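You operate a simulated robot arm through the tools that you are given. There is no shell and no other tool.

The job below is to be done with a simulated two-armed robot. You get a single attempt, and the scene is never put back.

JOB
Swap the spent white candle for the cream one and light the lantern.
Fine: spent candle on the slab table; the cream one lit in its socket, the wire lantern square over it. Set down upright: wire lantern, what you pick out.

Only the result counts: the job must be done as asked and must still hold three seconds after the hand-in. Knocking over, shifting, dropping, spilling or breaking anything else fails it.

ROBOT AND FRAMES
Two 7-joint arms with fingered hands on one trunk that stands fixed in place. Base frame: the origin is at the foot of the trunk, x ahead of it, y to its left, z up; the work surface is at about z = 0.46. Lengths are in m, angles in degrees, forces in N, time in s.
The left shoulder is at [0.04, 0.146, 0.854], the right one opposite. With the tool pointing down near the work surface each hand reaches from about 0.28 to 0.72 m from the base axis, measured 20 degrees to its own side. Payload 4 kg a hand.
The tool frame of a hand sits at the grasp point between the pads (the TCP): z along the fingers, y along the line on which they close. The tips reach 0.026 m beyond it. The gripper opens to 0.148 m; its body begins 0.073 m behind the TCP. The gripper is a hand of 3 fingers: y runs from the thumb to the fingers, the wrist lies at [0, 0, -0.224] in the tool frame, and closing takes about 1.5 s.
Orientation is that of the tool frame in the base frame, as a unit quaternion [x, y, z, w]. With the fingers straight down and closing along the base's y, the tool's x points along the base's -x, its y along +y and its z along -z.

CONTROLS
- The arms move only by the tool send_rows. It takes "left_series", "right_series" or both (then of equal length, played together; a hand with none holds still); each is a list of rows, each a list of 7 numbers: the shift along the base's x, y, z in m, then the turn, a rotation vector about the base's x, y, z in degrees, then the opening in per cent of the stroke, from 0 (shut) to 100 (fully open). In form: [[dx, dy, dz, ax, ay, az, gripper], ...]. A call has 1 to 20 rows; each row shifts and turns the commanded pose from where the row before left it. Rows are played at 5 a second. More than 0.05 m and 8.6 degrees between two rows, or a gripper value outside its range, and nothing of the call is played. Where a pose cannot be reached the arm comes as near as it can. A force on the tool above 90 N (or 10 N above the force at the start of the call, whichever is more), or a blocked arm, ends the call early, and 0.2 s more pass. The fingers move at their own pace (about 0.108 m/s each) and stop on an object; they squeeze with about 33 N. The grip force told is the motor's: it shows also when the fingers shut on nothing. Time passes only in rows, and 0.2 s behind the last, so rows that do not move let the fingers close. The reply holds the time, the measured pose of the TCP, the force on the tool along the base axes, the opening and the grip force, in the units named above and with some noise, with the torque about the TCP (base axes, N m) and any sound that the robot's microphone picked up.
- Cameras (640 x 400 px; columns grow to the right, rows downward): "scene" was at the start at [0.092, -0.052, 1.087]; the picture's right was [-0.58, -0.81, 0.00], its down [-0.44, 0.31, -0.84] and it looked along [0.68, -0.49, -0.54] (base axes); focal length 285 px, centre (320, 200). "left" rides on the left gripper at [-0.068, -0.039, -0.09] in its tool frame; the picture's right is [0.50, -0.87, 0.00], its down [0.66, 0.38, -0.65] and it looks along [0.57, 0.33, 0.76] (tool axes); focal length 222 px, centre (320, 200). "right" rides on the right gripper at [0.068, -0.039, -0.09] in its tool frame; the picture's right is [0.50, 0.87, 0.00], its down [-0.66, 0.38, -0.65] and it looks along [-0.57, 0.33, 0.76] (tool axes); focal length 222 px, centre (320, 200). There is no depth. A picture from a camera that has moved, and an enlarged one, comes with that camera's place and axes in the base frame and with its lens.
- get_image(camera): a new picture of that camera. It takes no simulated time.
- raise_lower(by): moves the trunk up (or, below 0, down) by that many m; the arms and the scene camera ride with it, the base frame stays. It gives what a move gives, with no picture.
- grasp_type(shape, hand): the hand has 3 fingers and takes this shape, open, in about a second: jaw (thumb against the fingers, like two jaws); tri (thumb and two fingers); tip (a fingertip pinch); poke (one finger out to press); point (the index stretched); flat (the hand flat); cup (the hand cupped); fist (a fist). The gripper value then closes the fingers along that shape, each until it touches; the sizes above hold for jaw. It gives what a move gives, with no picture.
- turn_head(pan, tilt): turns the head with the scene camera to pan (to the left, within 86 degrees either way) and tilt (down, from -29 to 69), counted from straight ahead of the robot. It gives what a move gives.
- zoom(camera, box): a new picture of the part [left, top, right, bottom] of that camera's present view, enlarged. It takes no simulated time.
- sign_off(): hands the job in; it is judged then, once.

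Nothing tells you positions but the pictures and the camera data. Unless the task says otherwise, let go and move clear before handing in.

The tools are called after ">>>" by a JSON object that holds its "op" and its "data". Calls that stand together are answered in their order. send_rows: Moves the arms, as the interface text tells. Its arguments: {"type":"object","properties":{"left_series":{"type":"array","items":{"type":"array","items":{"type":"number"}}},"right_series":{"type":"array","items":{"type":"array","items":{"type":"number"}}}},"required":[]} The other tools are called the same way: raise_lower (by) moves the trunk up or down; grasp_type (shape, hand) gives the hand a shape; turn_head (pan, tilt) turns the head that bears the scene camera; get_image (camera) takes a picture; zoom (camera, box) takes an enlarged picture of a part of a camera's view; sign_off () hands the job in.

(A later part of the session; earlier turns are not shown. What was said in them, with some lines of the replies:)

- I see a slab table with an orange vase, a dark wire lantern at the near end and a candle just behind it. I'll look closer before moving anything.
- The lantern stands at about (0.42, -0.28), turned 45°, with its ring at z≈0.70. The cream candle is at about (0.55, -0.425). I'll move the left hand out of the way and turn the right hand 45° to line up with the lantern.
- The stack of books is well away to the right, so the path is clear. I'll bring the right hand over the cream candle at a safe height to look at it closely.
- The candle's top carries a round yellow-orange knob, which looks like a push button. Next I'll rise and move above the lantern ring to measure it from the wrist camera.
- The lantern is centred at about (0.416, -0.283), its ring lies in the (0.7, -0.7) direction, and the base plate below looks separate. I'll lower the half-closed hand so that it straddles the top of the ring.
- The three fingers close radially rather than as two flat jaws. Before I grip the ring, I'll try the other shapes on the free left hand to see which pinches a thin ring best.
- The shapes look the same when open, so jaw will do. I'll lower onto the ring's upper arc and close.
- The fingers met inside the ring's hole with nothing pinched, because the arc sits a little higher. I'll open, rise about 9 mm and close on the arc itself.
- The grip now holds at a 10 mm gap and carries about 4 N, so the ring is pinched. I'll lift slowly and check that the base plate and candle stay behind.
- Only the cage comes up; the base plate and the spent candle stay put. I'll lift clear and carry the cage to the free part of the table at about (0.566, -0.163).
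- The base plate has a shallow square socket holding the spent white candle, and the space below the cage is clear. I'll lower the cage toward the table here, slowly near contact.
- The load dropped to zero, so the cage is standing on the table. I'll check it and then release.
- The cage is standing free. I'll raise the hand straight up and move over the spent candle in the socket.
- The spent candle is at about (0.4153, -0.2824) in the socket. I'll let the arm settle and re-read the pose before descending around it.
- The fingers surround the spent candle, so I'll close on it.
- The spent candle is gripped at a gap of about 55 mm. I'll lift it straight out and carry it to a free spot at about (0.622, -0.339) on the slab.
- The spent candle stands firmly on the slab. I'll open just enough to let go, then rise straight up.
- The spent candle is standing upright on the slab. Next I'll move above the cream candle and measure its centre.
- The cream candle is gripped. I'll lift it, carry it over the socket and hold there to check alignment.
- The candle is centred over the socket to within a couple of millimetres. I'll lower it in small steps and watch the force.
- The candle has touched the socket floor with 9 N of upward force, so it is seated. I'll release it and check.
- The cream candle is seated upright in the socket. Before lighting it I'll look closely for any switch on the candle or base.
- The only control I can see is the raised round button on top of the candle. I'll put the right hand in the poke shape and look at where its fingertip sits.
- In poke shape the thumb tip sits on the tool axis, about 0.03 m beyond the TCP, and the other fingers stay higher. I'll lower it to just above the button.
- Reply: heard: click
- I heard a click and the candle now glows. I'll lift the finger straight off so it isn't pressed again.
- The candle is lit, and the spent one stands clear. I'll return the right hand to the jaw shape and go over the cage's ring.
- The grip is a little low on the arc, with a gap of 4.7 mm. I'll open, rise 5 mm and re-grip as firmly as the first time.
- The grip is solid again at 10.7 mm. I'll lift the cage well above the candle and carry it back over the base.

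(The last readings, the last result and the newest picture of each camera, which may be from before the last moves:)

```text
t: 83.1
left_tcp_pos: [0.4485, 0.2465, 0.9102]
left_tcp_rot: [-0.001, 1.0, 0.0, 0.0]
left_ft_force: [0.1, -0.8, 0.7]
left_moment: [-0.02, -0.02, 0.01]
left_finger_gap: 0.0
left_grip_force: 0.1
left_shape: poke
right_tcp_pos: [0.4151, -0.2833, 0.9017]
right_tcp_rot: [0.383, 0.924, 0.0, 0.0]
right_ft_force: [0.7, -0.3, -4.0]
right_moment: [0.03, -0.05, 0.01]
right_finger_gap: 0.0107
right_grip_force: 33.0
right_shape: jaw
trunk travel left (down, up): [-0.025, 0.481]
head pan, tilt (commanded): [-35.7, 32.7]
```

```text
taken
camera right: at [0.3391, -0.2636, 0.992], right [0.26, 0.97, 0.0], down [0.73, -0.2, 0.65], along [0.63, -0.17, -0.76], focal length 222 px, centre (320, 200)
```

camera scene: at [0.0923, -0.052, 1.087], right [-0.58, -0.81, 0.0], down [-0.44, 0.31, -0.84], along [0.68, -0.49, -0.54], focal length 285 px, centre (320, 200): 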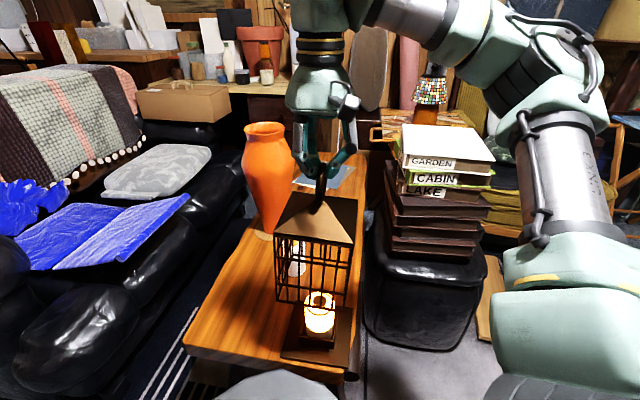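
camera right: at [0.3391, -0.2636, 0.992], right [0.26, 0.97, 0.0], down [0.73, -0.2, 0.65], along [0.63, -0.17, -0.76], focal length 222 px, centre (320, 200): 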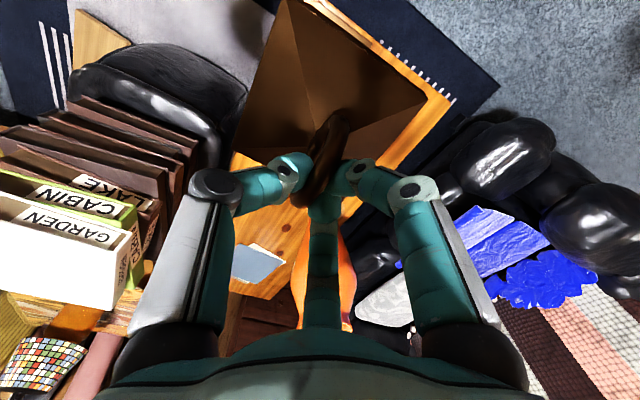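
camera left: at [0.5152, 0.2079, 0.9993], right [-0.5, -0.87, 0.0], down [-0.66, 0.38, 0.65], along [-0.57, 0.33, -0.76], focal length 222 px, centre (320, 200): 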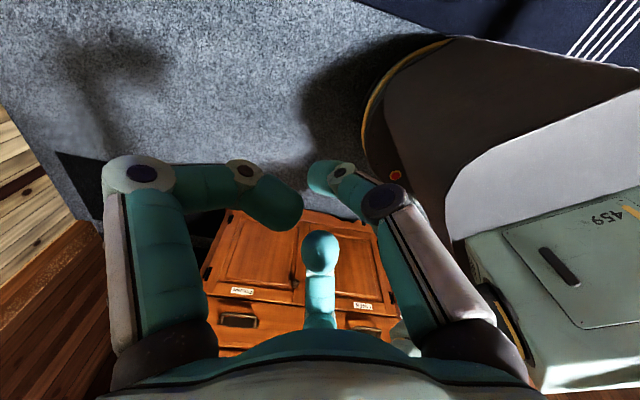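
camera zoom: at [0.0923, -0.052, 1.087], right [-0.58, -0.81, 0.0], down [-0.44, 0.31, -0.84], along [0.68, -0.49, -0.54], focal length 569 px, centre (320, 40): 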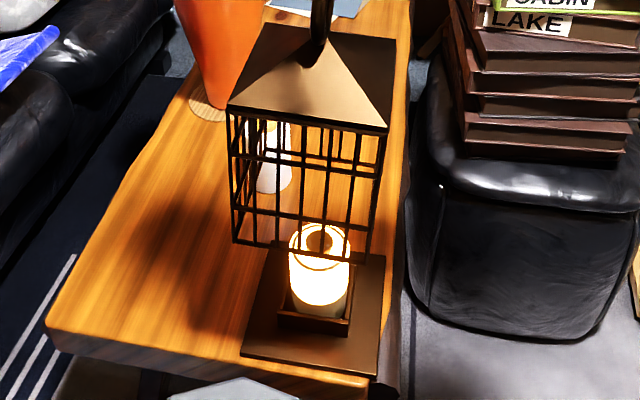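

The cage hangs level above the base. I'll zoom in to measure its centre and rotation against the base plate.

>>> {"op": "zoom", "data": {"camera": "right", "box": [230, 0, 430, 125]}}

>>> {"op": "zoom", "data": {"camera": "scene", "box": [265, 185, 365, 255]}}

>>> {"op": "zoom", "data": {"camera": "scene", "box": [265, 290, 365, 380]}}

```text
3.20 times, centred on (330, 62) of right
camera zoom: at [0.3391, -0.2636, 0.992], right [0.26, 0.97, 0.0], down [0.73, -0.2, 0.65], along [0.63, -0.17, -0.76], focal length 711 px, centre (288, 640)
```

zoom: 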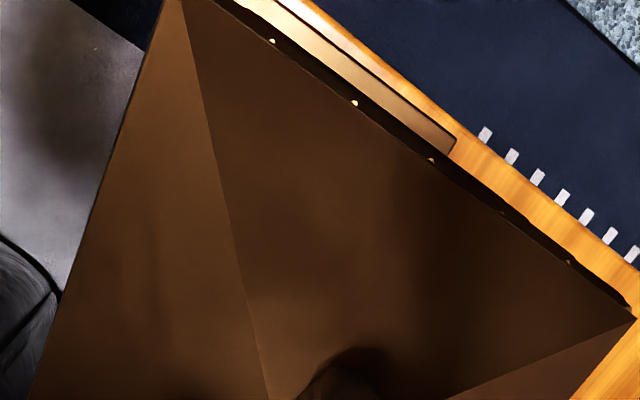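

```text
5.71 times, centred on (315, 220) of scene
camera zoom: at [0.0923, -0.052, 1.087], right [-0.58, -0.81, 0.0], down [-0.44, 0.31, -0.84], along [0.68, -0.49, -0.54], focal length 1626 px, centre (349, 86)
```

zoom: 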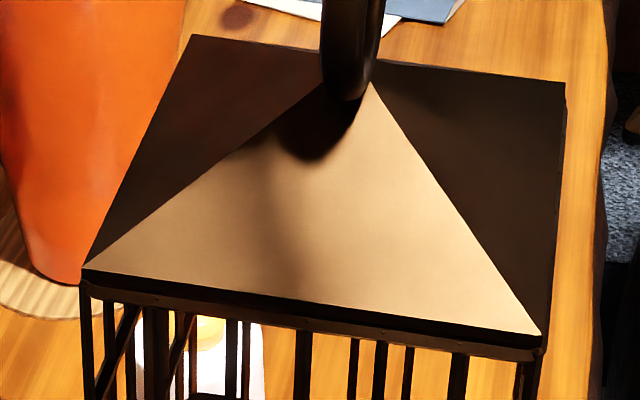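

```text
4.44 times, centred on (315, 335) of scene
camera zoom: at [0.0923, -0.052, 1.087], right [-0.58, -0.81, 0.0], down [-0.44, 0.31, -0.84], along [0.68, -0.49, -0.54], focal length 1265 px, centre (342, -400)
```

zoom: 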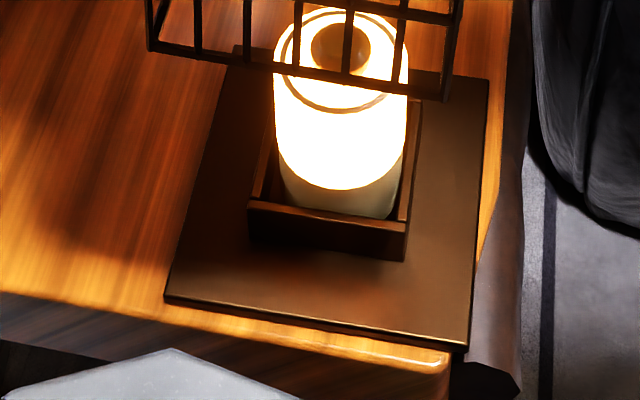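

The measurements show the cage hanging about 2.7° rolled, its left side slightly high. I'll turn the wrist to level it and re-measure.

>>> {"op": "send_rows", "data": {"right_series": [[0, 0, 0, -0.97, 0.97, 0, 0], [0, 0, 0, -0.97, 0.97, 0, 0], [0, 0, 0, 0, 0, 0, 0], [0, 0, 0, 0, 0, 0, 0], [0, 0, 0, 0, 0, 0, 0]]}}

>>> {"op": "zoom", "data": {"camera": "scene", "box": [265, 185, 365, 255]}}

>>> {"op": "zoom", "data": {"camera": "scene", "box": [265, 245, 365, 315]}}

>>> {"op": "zoom", "data": {"camera": "right", "box": [220, 90, 420, 215]}}

```text
t: 84.3
left_tcp_pos: [0.4492, 0.2471, 0.9091]
left_tcp_rot: [-0.001, 1.0, 0.0, 0.0]
left_ft_force: [0.3, 0.3, 0.3]
left_moment: [0.01, 0.02, -0.01]
left_finger_gap: 0.0001
left_grip_force: 0.0
left_shape: poke
right_tcp_pos: [0.416, -0.2836, 0.9019]
right_tcp_rot: [0.382, 0.924, -0.022, -0.009]
right_ft_force: [-0.8, 0.2, -4.0]
right_moment: [0.0, 0.01, 0.01]
right_finger_gap: 0.0107
right_grip_force: 33.3
right_shape: jaw
trunk travel left (down, up): [-0.025, 0.481]
head pan, tilt (commanded): [-35.7, 32.7]
```

```text
5.71 times, centred on (315, 220) of scene
camera zoom: at [0.0922, -0.052, 1.087], right [-0.58, -0.81, 0.0], down [-0.44, 0.31, -0.84], along [0.68, -0.49, -0.54], focal length 1626 px, centre (349, 86)
```

zoom: 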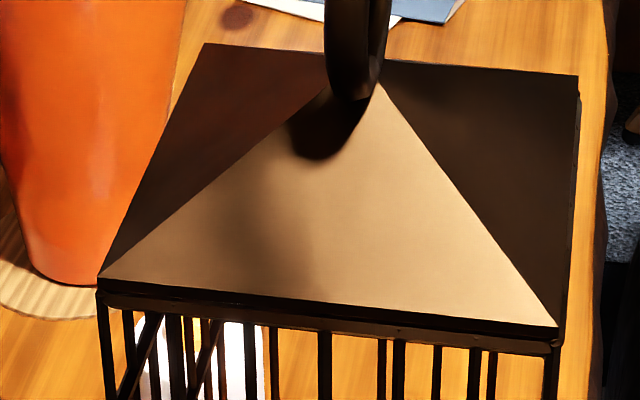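

```text
5.71 times, centred on (315, 280) of scene
camera zoom: at [0.0922, -0.052, 1.087], right [-0.58, -0.81, 0.0], down [-0.44, 0.31, -0.84], along [0.68, -0.49, -0.54], focal length 1626 px, centre (349, -257)
```

zoom: 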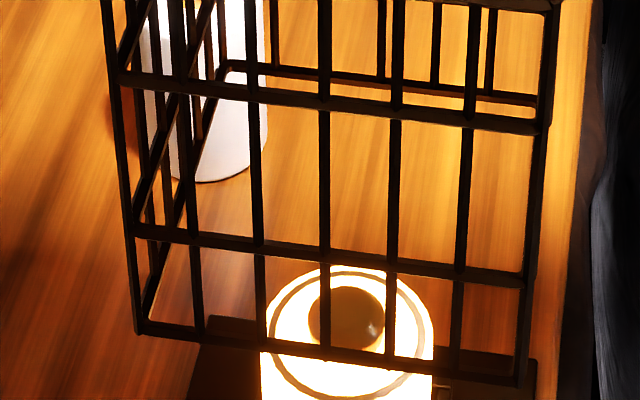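

```text
3.20 times, centred on (320, 152) of right
camera zoom: at [0.3434, -0.2605, 0.9934], right [0.26, 0.97, -0.04], down [0.75, -0.17, 0.64], along [0.61, -0.19, -0.77], focal length 711 px, centre (320, 352)
```

zoom: 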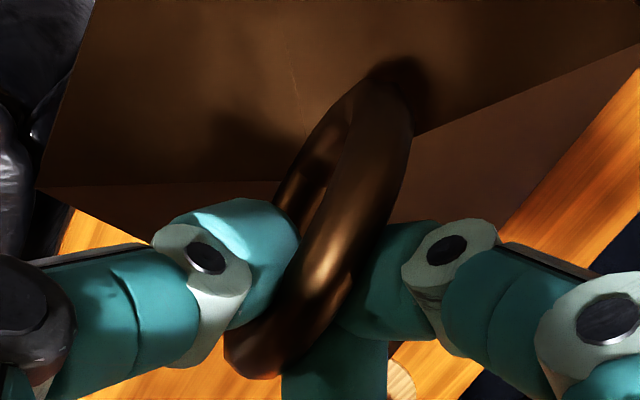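

The cage now measures level and square, but about 4 mm off to the right. I'll shift it back by that amount, start lowering it over the lit candle and check partway.

>>> {"op": "send_rows", "data": {"right_series": [[0.0032, 0.0032, 0, 0, 0, 0, 0], [0, 0, -0.03, 0, 0, 0, 0], [0, 0, -0.03, 0, 0, 0, 0], [0, 0, -0.03, 0, 0, 0, 0], [0, 0, -0.02, 0, 0, 0, 0], [0, 0, 0, 0, 0, 0, 0], [0, 0, 0, 0, 0, 0, 0], [0, 0, 0, 0, 0, 0, 0]]}}

>>> {"op": "zoom", "data": {"camera": "scene", "box": [260, 230, 380, 310]}}

>>> {"op": "zoom", "data": {"camera": "scene", "box": [260, 290, 380, 370]}}

```text
t: 86.1
left_tcp_pos: [0.4487, 0.246, 0.9098]
left_tcp_rot: [0.0, 1.0, 0.001, 0.0]
left_ft_force: [0.5, 0.2, 0.0]
left_moment: [0.0, 0.0, 0.02]
left_finger_gap: 0.0
left_grip_force: 0.1
left_shape: poke
right_tcp_pos: [0.4188, -0.2806, 0.7946]
right_tcp_rot: [0.383, 0.924, -0.022, -0.008]
right_ft_force: [0.1, 0.0, -3.8]
right_moment: [0.0, -0.01, 0.0]
right_finger_gap: 0.0107
right_grip_force: 33.3
right_shape: jaw
trunk travel left (down, up): [-0.025, 0.481]
head pan, tilt (commanded): [-35.7, 32.7]
```

```text
5.00 times, centred on (320, 270) of scene
camera zoom: at [0.0923, -0.052, 1.087], right [-0.58, -0.81, 0.0], down [-0.44, 0.31, -0.84], along [0.68, -0.49, -0.54], focal length 1423 px, centre (320, -150)
```

zoom: 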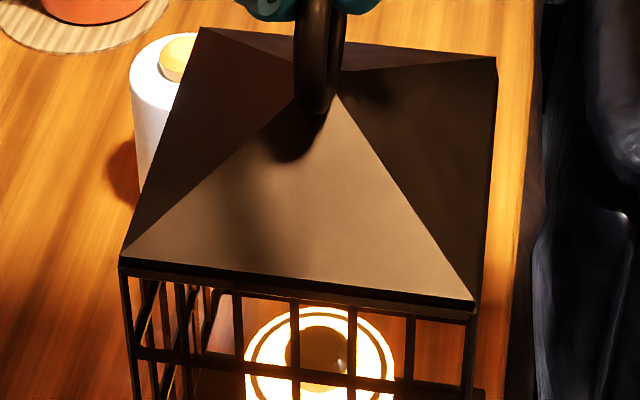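

```text
5.00 times, centred on (320, 330) of scene
camera zoom: at [0.0923, -0.052, 1.087], right [-0.58, -0.81, 0.0], down [-0.44, 0.31, -0.84], along [0.68, -0.49, -0.54], focal length 1423 px, centre (320, -450)
```

zoom: 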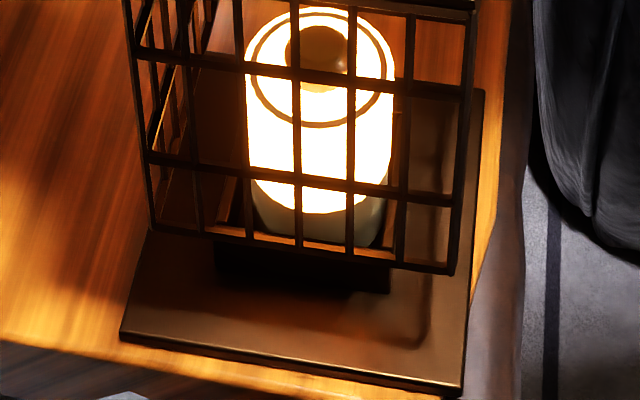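

>>> {"op": "send_rows", "data": {"right_series": [[0.0028, 0.0014, 0, 0, 0, 0, 0], [0, 0, -0.02, 0, 0, 0, 0], [0, 0, -0.018, 0, 0, 0, 0], [0, 0, -0.008, 0, 0, 0, 0], [0, 0, 0, 0, 0, 0, 0], [0, 0, 0, 0, 0, 0, 0], [0, 0, 0, 0, 0, 0, 0]]}}

>>> {"op": "zoom", "data": {"camera": "scene", "box": [260, 300, 380, 380]}}

>>> {"op": "zoom", "data": {"camera": "scene", "box": [260, 250, 380, 330]}}

```text
t: 87.7
left_tcp_pos: [0.4488, 0.2457, 0.9104]
left_tcp_rot: [-0.001, 1.0, -0.001, 0.0]
left_ft_force: [-0.4, 0.4, 0.4]
left_moment: [0.01, 0.0, -0.02]
left_finger_gap: 0.0
left_grip_force: 0.0
left_shape: poke
right_tcp_pos: [0.4224, -0.2782, 0.7454]
right_tcp_rot: [0.383, 0.924, -0.022, -0.009]
right_ft_force: [-0.2, 0.6, -3.0]
right_moment: [0.02, -0.05, 0.01]
right_finger_gap: 0.0108
right_grip_force: 32.5
right_shape: jaw
trunk travel left (down, up): [-0.025, 0.481]
head pan, tilt (commanded): [-35.7, 32.7]
```

```text
5.00 times, centred on (320, 340) of scene
camera zoom: at [0.0923, -0.052, 1.087], right [-0.58, -0.81, 0.0], down [-0.44, 0.31, -0.84], along [0.68, -0.49, -0.54], focal length 1423 px, centre (320, -500)
```

zoom: 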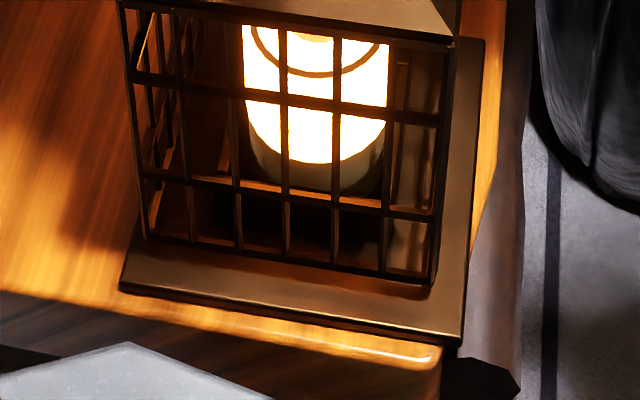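

```text
5.00 times, centred on (320, 290) of scene
camera zoom: at [0.0923, -0.052, 1.087], right [-0.58, -0.81, 0.0], down [-0.44, 0.31, -0.84], along [0.68, -0.49, -0.54], focal length 1423 px, centre (320, -250)
```

zoom: 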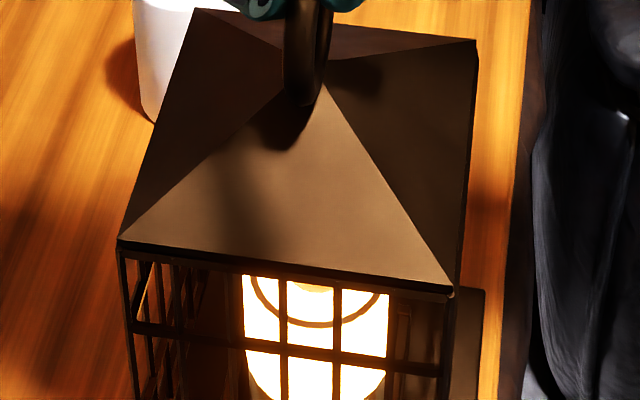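

>>> {"op": "send_rows", "data": {"right_series": [[-0.0021, -0.0021, -0.003, 0, 0, 0, 0], [0, 0, -0.003, 0, 0, 0, 0], [0, 0, 0, 0, 0, 0, 0], [0, 0, 0, 0, 0, 0, 0], [0, 0, 0, 0, 0, 0, 0]]}}

>>> {"op": "zoom", "data": {"camera": "scene", "box": [260, 300, 380, 380]}}

>>> {"op": "zoom", "data": {"camera": "scene", "box": [260, 250, 380, 330]}}

```text
t: 88.9
left_tcp_pos: [0.4492, 0.2457, 0.9097]
left_tcp_rot: [0.0, 1.0, 0.0, 0.0]
left_ft_force: [0.5, 0.6, -0.5]
left_moment: [0.0, 0.0, -0.01]
left_finger_gap: 0.0002
left_grip_force: 0.0
left_shape: poke
right_tcp_pos: [0.4198, -0.2806, 0.7375]
right_tcp_rot: [0.382, 0.924, -0.022, -0.009]
right_ft_force: [0.1, 0.0, -4.1]
right_moment: [0.01, 0.01, -0.01]
right_finger_gap: 0.0106
right_grip_force: 33.0
right_shape: jaw
trunk travel left (down, up): [-0.025, 0.481]
head pan, tilt (commanded): [-35.7, 32.7]
```

```text
5.00 times, centred on (320, 340) of scene
camera zoom: at [0.0923, -0.052, 1.087], right [-0.58, -0.81, 0.0], down [-0.44, 0.31, -0.84], along [0.68, -0.49, -0.54], focal length 1423 px, centre (320, -500)
```

zoom: 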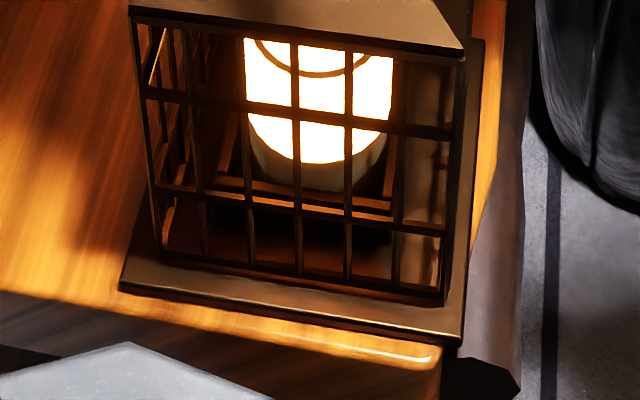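

```text
5.00 times, centred on (320, 290) of scene
camera zoom: at [0.0923, -0.052, 1.087], right [-0.58, -0.81, 0.0], down [-0.44, 0.31, -0.84], along [0.68, -0.49, -0.54], focal length 1423 px, centre (320, -250)
```

zoom: 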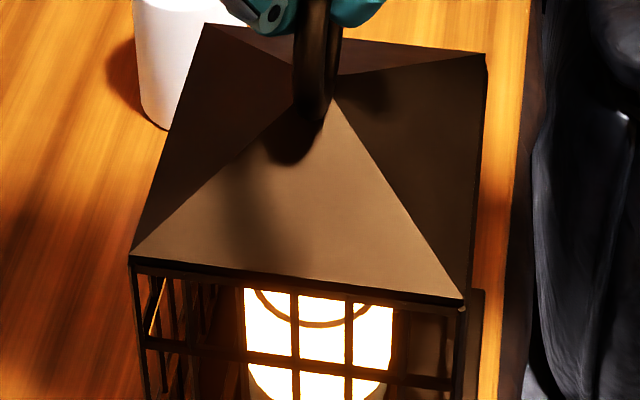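

>>> {"op": "send_rows", "data": {"right_series": [[0.001, 0.001, 0, 0, 0, 0, 0], [0, 0, -0.002, 0, 0, 0, 0], [0, 0, 0, 0, 0, 0, 0], [0, 0, 0, 0, 0, 0, 0]]}}

>>> {"op": "zoom", "data": {"camera": "scene", "box": [260, 300, 380, 380]}}

>>> {"op": "zoom", "data": {"camera": "scene", "box": [260, 250, 380, 330]}}

```text
t: 89.9
left_tcp_pos: [0.449, 0.2458, 0.9093]
left_tcp_rot: [-0.001, 1.0, 0.0, 0.0]
left_ft_force: [0.0, -0.3, -0.9]
left_moment: [0.01, 0.03, -0.01]
left_finger_gap: 0.0001
left_grip_force: 0.0
left_shape: poke
right_tcp_pos: [0.4206, -0.2799, 0.7367]
right_tcp_rot: [0.383, 0.924, -0.022, -0.009]
right_ft_force: [0.7, -0.5, -3.1]
right_moment: [0.04, -0.01, -0.01]
right_finger_gap: 0.0106
right_grip_force: 33.2
right_shape: jaw
trunk travel left (down, up): [-0.025, 0.481]
head pan, tilt (commanded): [-35.7, 32.7]
```

```text
5.00 times, centred on (320, 340) of scene
camera zoom: at [0.0923, -0.052, 1.087], right [-0.58, -0.81, 0.0], down [-0.44, 0.31, -0.84], along [0.68, -0.49, -0.54], focal length 1423 px, centre (320, -500)
```

zoom: 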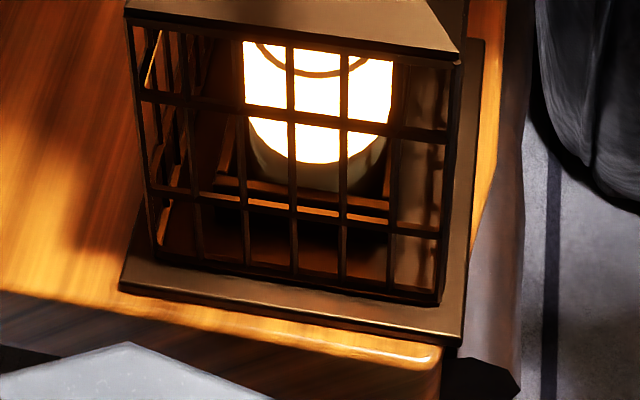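

```text
5.00 times, centred on (320, 290) of scene
camera zoom: at [0.0923, -0.052, 1.087], right [-0.58, -0.81, 0.0], down [-0.44, 0.31, -0.84], along [0.68, -0.49, -0.54], focal length 1423 px, centre (320, -250)
```

zoom: 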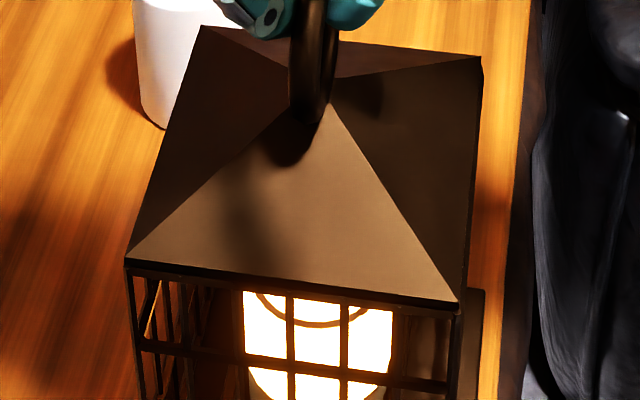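

The cage is centred over the base to within about 1 mm, so I'll lower it the last millimetres until the plate carries it.

>>> {"op": "send_rows", "data": {"right_series": [[0, 0, -0.002, 0, 0, 0, 0], [0, 0, 0, 0, 0, 0, 0]]}}

>>> {"op": "send_rows", "data": {"right_series": [[0, 0, -0.002, 0, 0, 0, 0], [0, 0, 0, 0, 0, 0, 0]]}}

```text
t: 90.5
left_tcp_pos: [0.4479, 0.246, 0.9097]
left_tcp_rot: [0.0, 1.0, 0.0, 0.0]
left_ft_force: [1.1, -0.6, -0.1]
left_moment: [-0.01, 0.03, -0.01]
left_finger_gap: 0.0
left_grip_force: 0.0
left_shape: poke
right_tcp_pos: [0.4208, -0.2805, 0.7341]
right_tcp_rot: [0.382, 0.924, -0.021, -0.01]
right_ft_force: [-0.6, -0.5, -4.0]
right_moment: [0.02, 0.0, -0.02]
right_finger_gap: 0.0103
right_grip_force: 32.9
right_shape: jaw
trunk travel left (down, up): [-0.025, 0.481]
head pan, tilt (commanded): [-35.7, 32.7]
```

```text
t: 91.1
left_tcp_pos: [0.4478, 0.2468, 0.9097]
left_tcp_rot: [-0.001, 1.0, -0.001, 0.001]
left_ft_force: [0.3, -0.3, 0.1]
left_moment: [0.0, 0.02, -0.02]
left_finger_gap: 0.0001
left_grip_force: 0.1
left_shape: poke
right_tcp_pos: [0.4207, -0.2789, 0.7329]
right_tcp_rot: [0.383, 0.924, -0.021, -0.008]
right_ft_force: [-0.3, -2.6, 2.4]
right_moment: [-0.03, 0.01, 0.03]
right_finger_gap: 0.0104
right_grip_force: 33.3
right_shape: jaw
trunk travel left (down, up): [-0.025, 0.481]
head pan, tilt (commanded): [-35.7, 32.7]
```

>>> {"op": "zoom", "data": {"camera": "scene", "box": [260, 300, 380, 380]}}

>>> {"op": "zoom", "data": {"camera": "scene", "box": [260, 230, 380, 310]}}

```text
5.00 times, centred on (320, 340) of scene
camera zoom: at [0.0918, -0.052, 1.0871], right [-0.58, -0.81, 0.0], down [-0.44, 0.31, -0.84], along [0.68, -0.49, -0.54], focal length 1423 px, centre (320, -500)
```

zoom: 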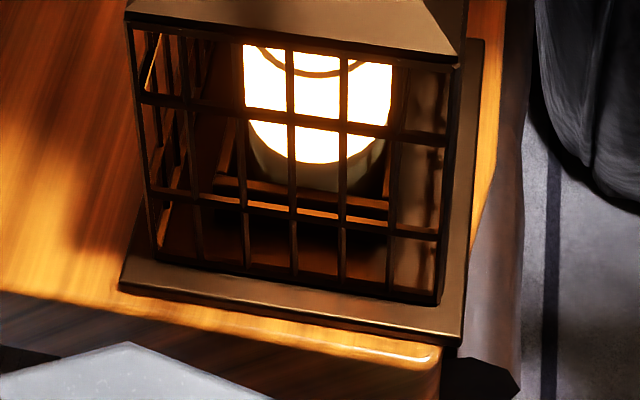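

```text
5.00 times, centred on (320, 270) of scene
camera zoom: at [0.0918, -0.052, 1.0871], right [-0.58, -0.81, 0.0], down [-0.44, 0.31, -0.84], along [0.68, -0.49, -0.54], focal length 1423 px, centre (320, -150)
```

zoom: 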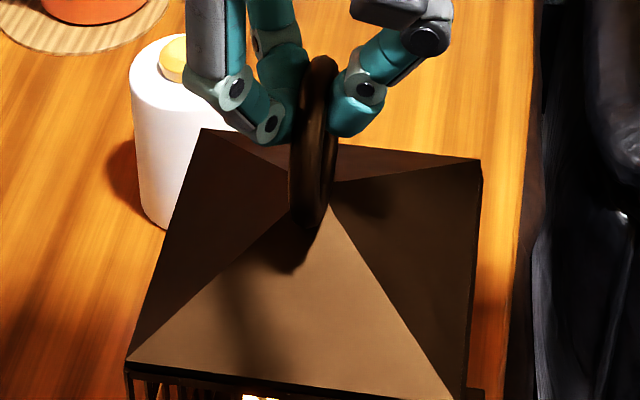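

The cage sits back at the same pixel positions as at the start, with the plate taking its weight. I'll release it and rise clear.

>>> {"op": "send_rows", "data": {"right_series": [[0, 0, 0, 0, 0, 0, 5], [0, 0, 0, 0, 0, 0, 15], [0, 0, 0, 0, 0, 0, 30], [0, 0, 0, 0, 0, 0, 50], [0, 0, 0, 0, 0, 0, 65], [0, 0, 0, 0, 0, 0, 65], [0, 0, 0, 0, 0, 0, 65]]}}

>>> {"op": "zoom", "data": {"camera": "scene", "box": [240, 220, 400, 380]}}

>>> {"op": "get_image", "data": {"camera": "right"}}

```text
t: 92.7
left_tcp_pos: [0.4489, 0.2471, 0.9101]
left_tcp_rot: [-0.001, 1.0, 0.001, 0.001]
left_ft_force: [-0.3, 0.0, 0.0]
left_moment: [-0.03, 0.0, -0.04]
left_finger_gap: 0.0
left_grip_force: 0.1
left_shape: poke
right_tcp_pos: [0.4207, -0.2798, 0.7329]
right_tcp_rot: [0.383, 0.924, -0.022, -0.009]
right_ft_force: [0.0, -0.9, -0.2]
right_moment: [-0.02, -0.02, 0.05]
right_finger_gap: 0.0957
right_grip_force: 0.0
right_shape: jaw
trunk travel left (down, up): [-0.025, 0.481]
head pan, tilt (commanded): [-35.7, 32.7]
```

```text
2.50 times, centred on (320, 300) of scene
camera zoom: at [0.092, -0.0518, 1.087], right [-0.58, -0.81, 0.0], down [-0.44, 0.31, -0.84], along [0.68, -0.49, -0.54], focal length 711 px, centre (320, -50)
```

zoom: 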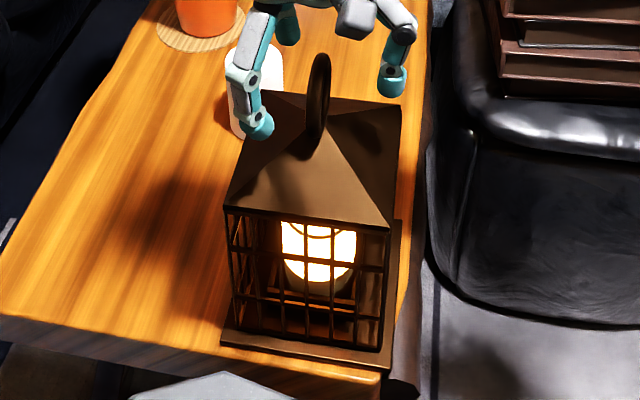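

```text
taken
camera right: at [0.3474, -0.2566, 0.8255], right [0.26, 0.97, -0.04], down [0.75, -0.17, 0.64], along [0.61, -0.19, -0.77], focal length 222 px, centre (320, 200)
```

right: 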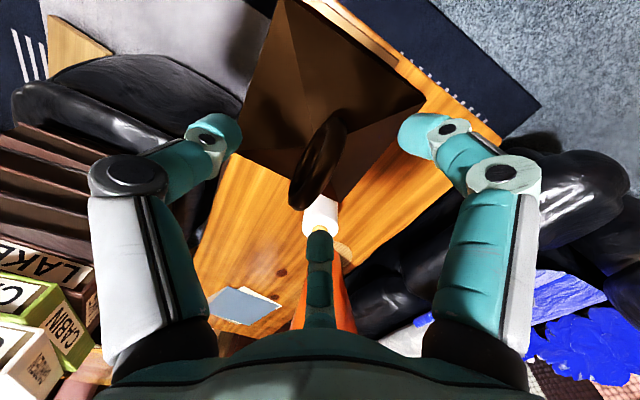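

The cage is standing square on its base over the lit candle. I'll raise the hand straight up, then back it away.

>>> {"op": "send_rows", "data": {"right_series": [[0, 0, 0.02, 0, 0, 0, 65], [0, 0, 0.035, 0, 0, 0, 65], [0, 0, 0.04, 0, 0, 0, 65], [0, 0, 0.04, 0, 0, 0, 80], [0, 0, 0.04, 0, 0, 0, 100], [0, 0, 0.03, 0.97, -0.97, 0, 100], [0, -0.04, 0, 0.97, -0.97, 0, 100], [0, -0.04, 0, 0, 0, 0, 100], [0, -0.04, 0, 0, 0, 0, 100], [0, -0.03, 0, 0, 0, 0, 100], [0, 0, 0, 0, 0, 0, 100], [0, 0, 0, 0, 0, 0, 100]]}}

>>> {"op": "get_image", "data": {"camera": "scene"}}

>>> {"op": "zoom", "data": {"camera": "scene", "box": [240, 220, 400, 380]}}

>>> {"op": "get_image", "data": {"camera": "right"}}

```text
t: 95.3
left_tcp_pos: [0.4489, 0.2469, 0.9097]
left_tcp_rot: [-0.001, 1.0, 0.0, 0.0]
left_ft_force: [0.6, 0.2, -0.3]
left_moment: [0.01, -0.02, -0.02]
left_finger_gap: 0.0001
left_grip_force: 0.0
left_shape: poke
right_tcp_pos: [0.421, -0.4321, 0.9378]
right_tcp_rot: [0.382, 0.924, 0.001, 0.0]
right_ft_force: [-0.8, -0.4, 0.7]
right_moment: [-0.04, 0.03, 0.0]
right_finger_gap: 0.1479
right_grip_force: 0.0
right_shape: jaw
trunk travel left (down, up): [-0.025, 0.481]
head pan, tilt (commanded): [-35.7, 32.7]
```

```text
taken
camera scene: at [0.0919, -0.052, 1.087], right [-0.58, -0.81, 0.0], down [-0.44, 0.31, -0.84], along [0.68, -0.49, -0.54], focal length 285 px, centre (320, 200)
```

scene: 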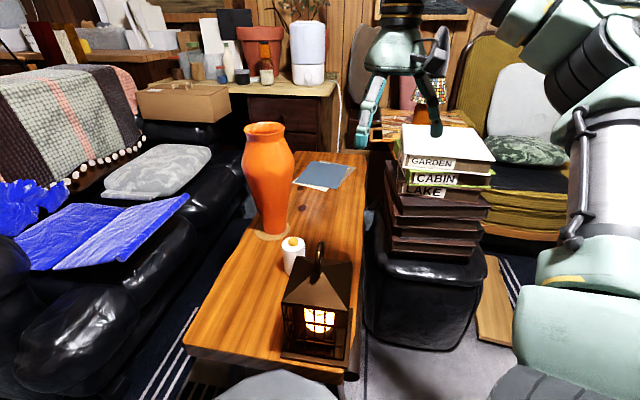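

```text
2.50 times, centred on (320, 300) of scene
camera zoom: at [0.0919, -0.052, 1.087], right [-0.58, -0.81, 0.0], down [-0.44, 0.31, -0.84], along [0.68, -0.49, -0.54], focal length 711 px, centre (320, -50)
```

zoom: 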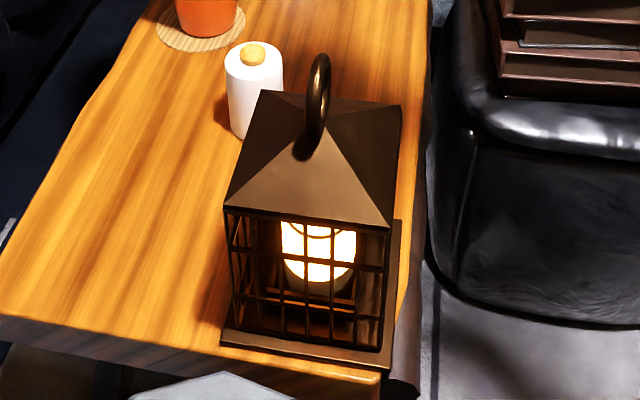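

```text
taken
camera right: at [0.3441, -0.4106, 1.0283], right [0.26, 0.97, 0.0], down [0.73, -0.2, 0.65], along [0.63, -0.17, -0.76], focal length 222 px, centre (320, 200)
```

right: 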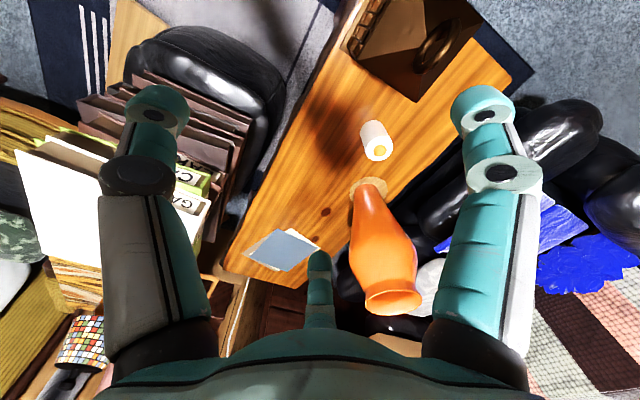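

Everything looks finished. The spent white candle stands upright on the slab table, the cream candle is lit in its socket, and the wire lantern sits upright and square over it. Both hands are clear, so I'm handing in.

>>> {"op": "sign_off", "data": {}}

```text
The job is handed in.
```

I swapped the candles and lit the lantern, and the job is handed in.

- **Spent white candle:** it stands upright on the slab table, clear of the vase.
- **Cream candle:** it is seated in the socket on the lantern's base plate. I pressed the button on top, heard a click, and it was still glowing in the last picture.
- **Wire lantern:** it is back upright on its base plate over the lit candle, within about 2 mm of where it started and turned less than about a degree.

Nothing else in the scene appeared to have moved in the last pictures. Both hands were clear of everything before I handed in.
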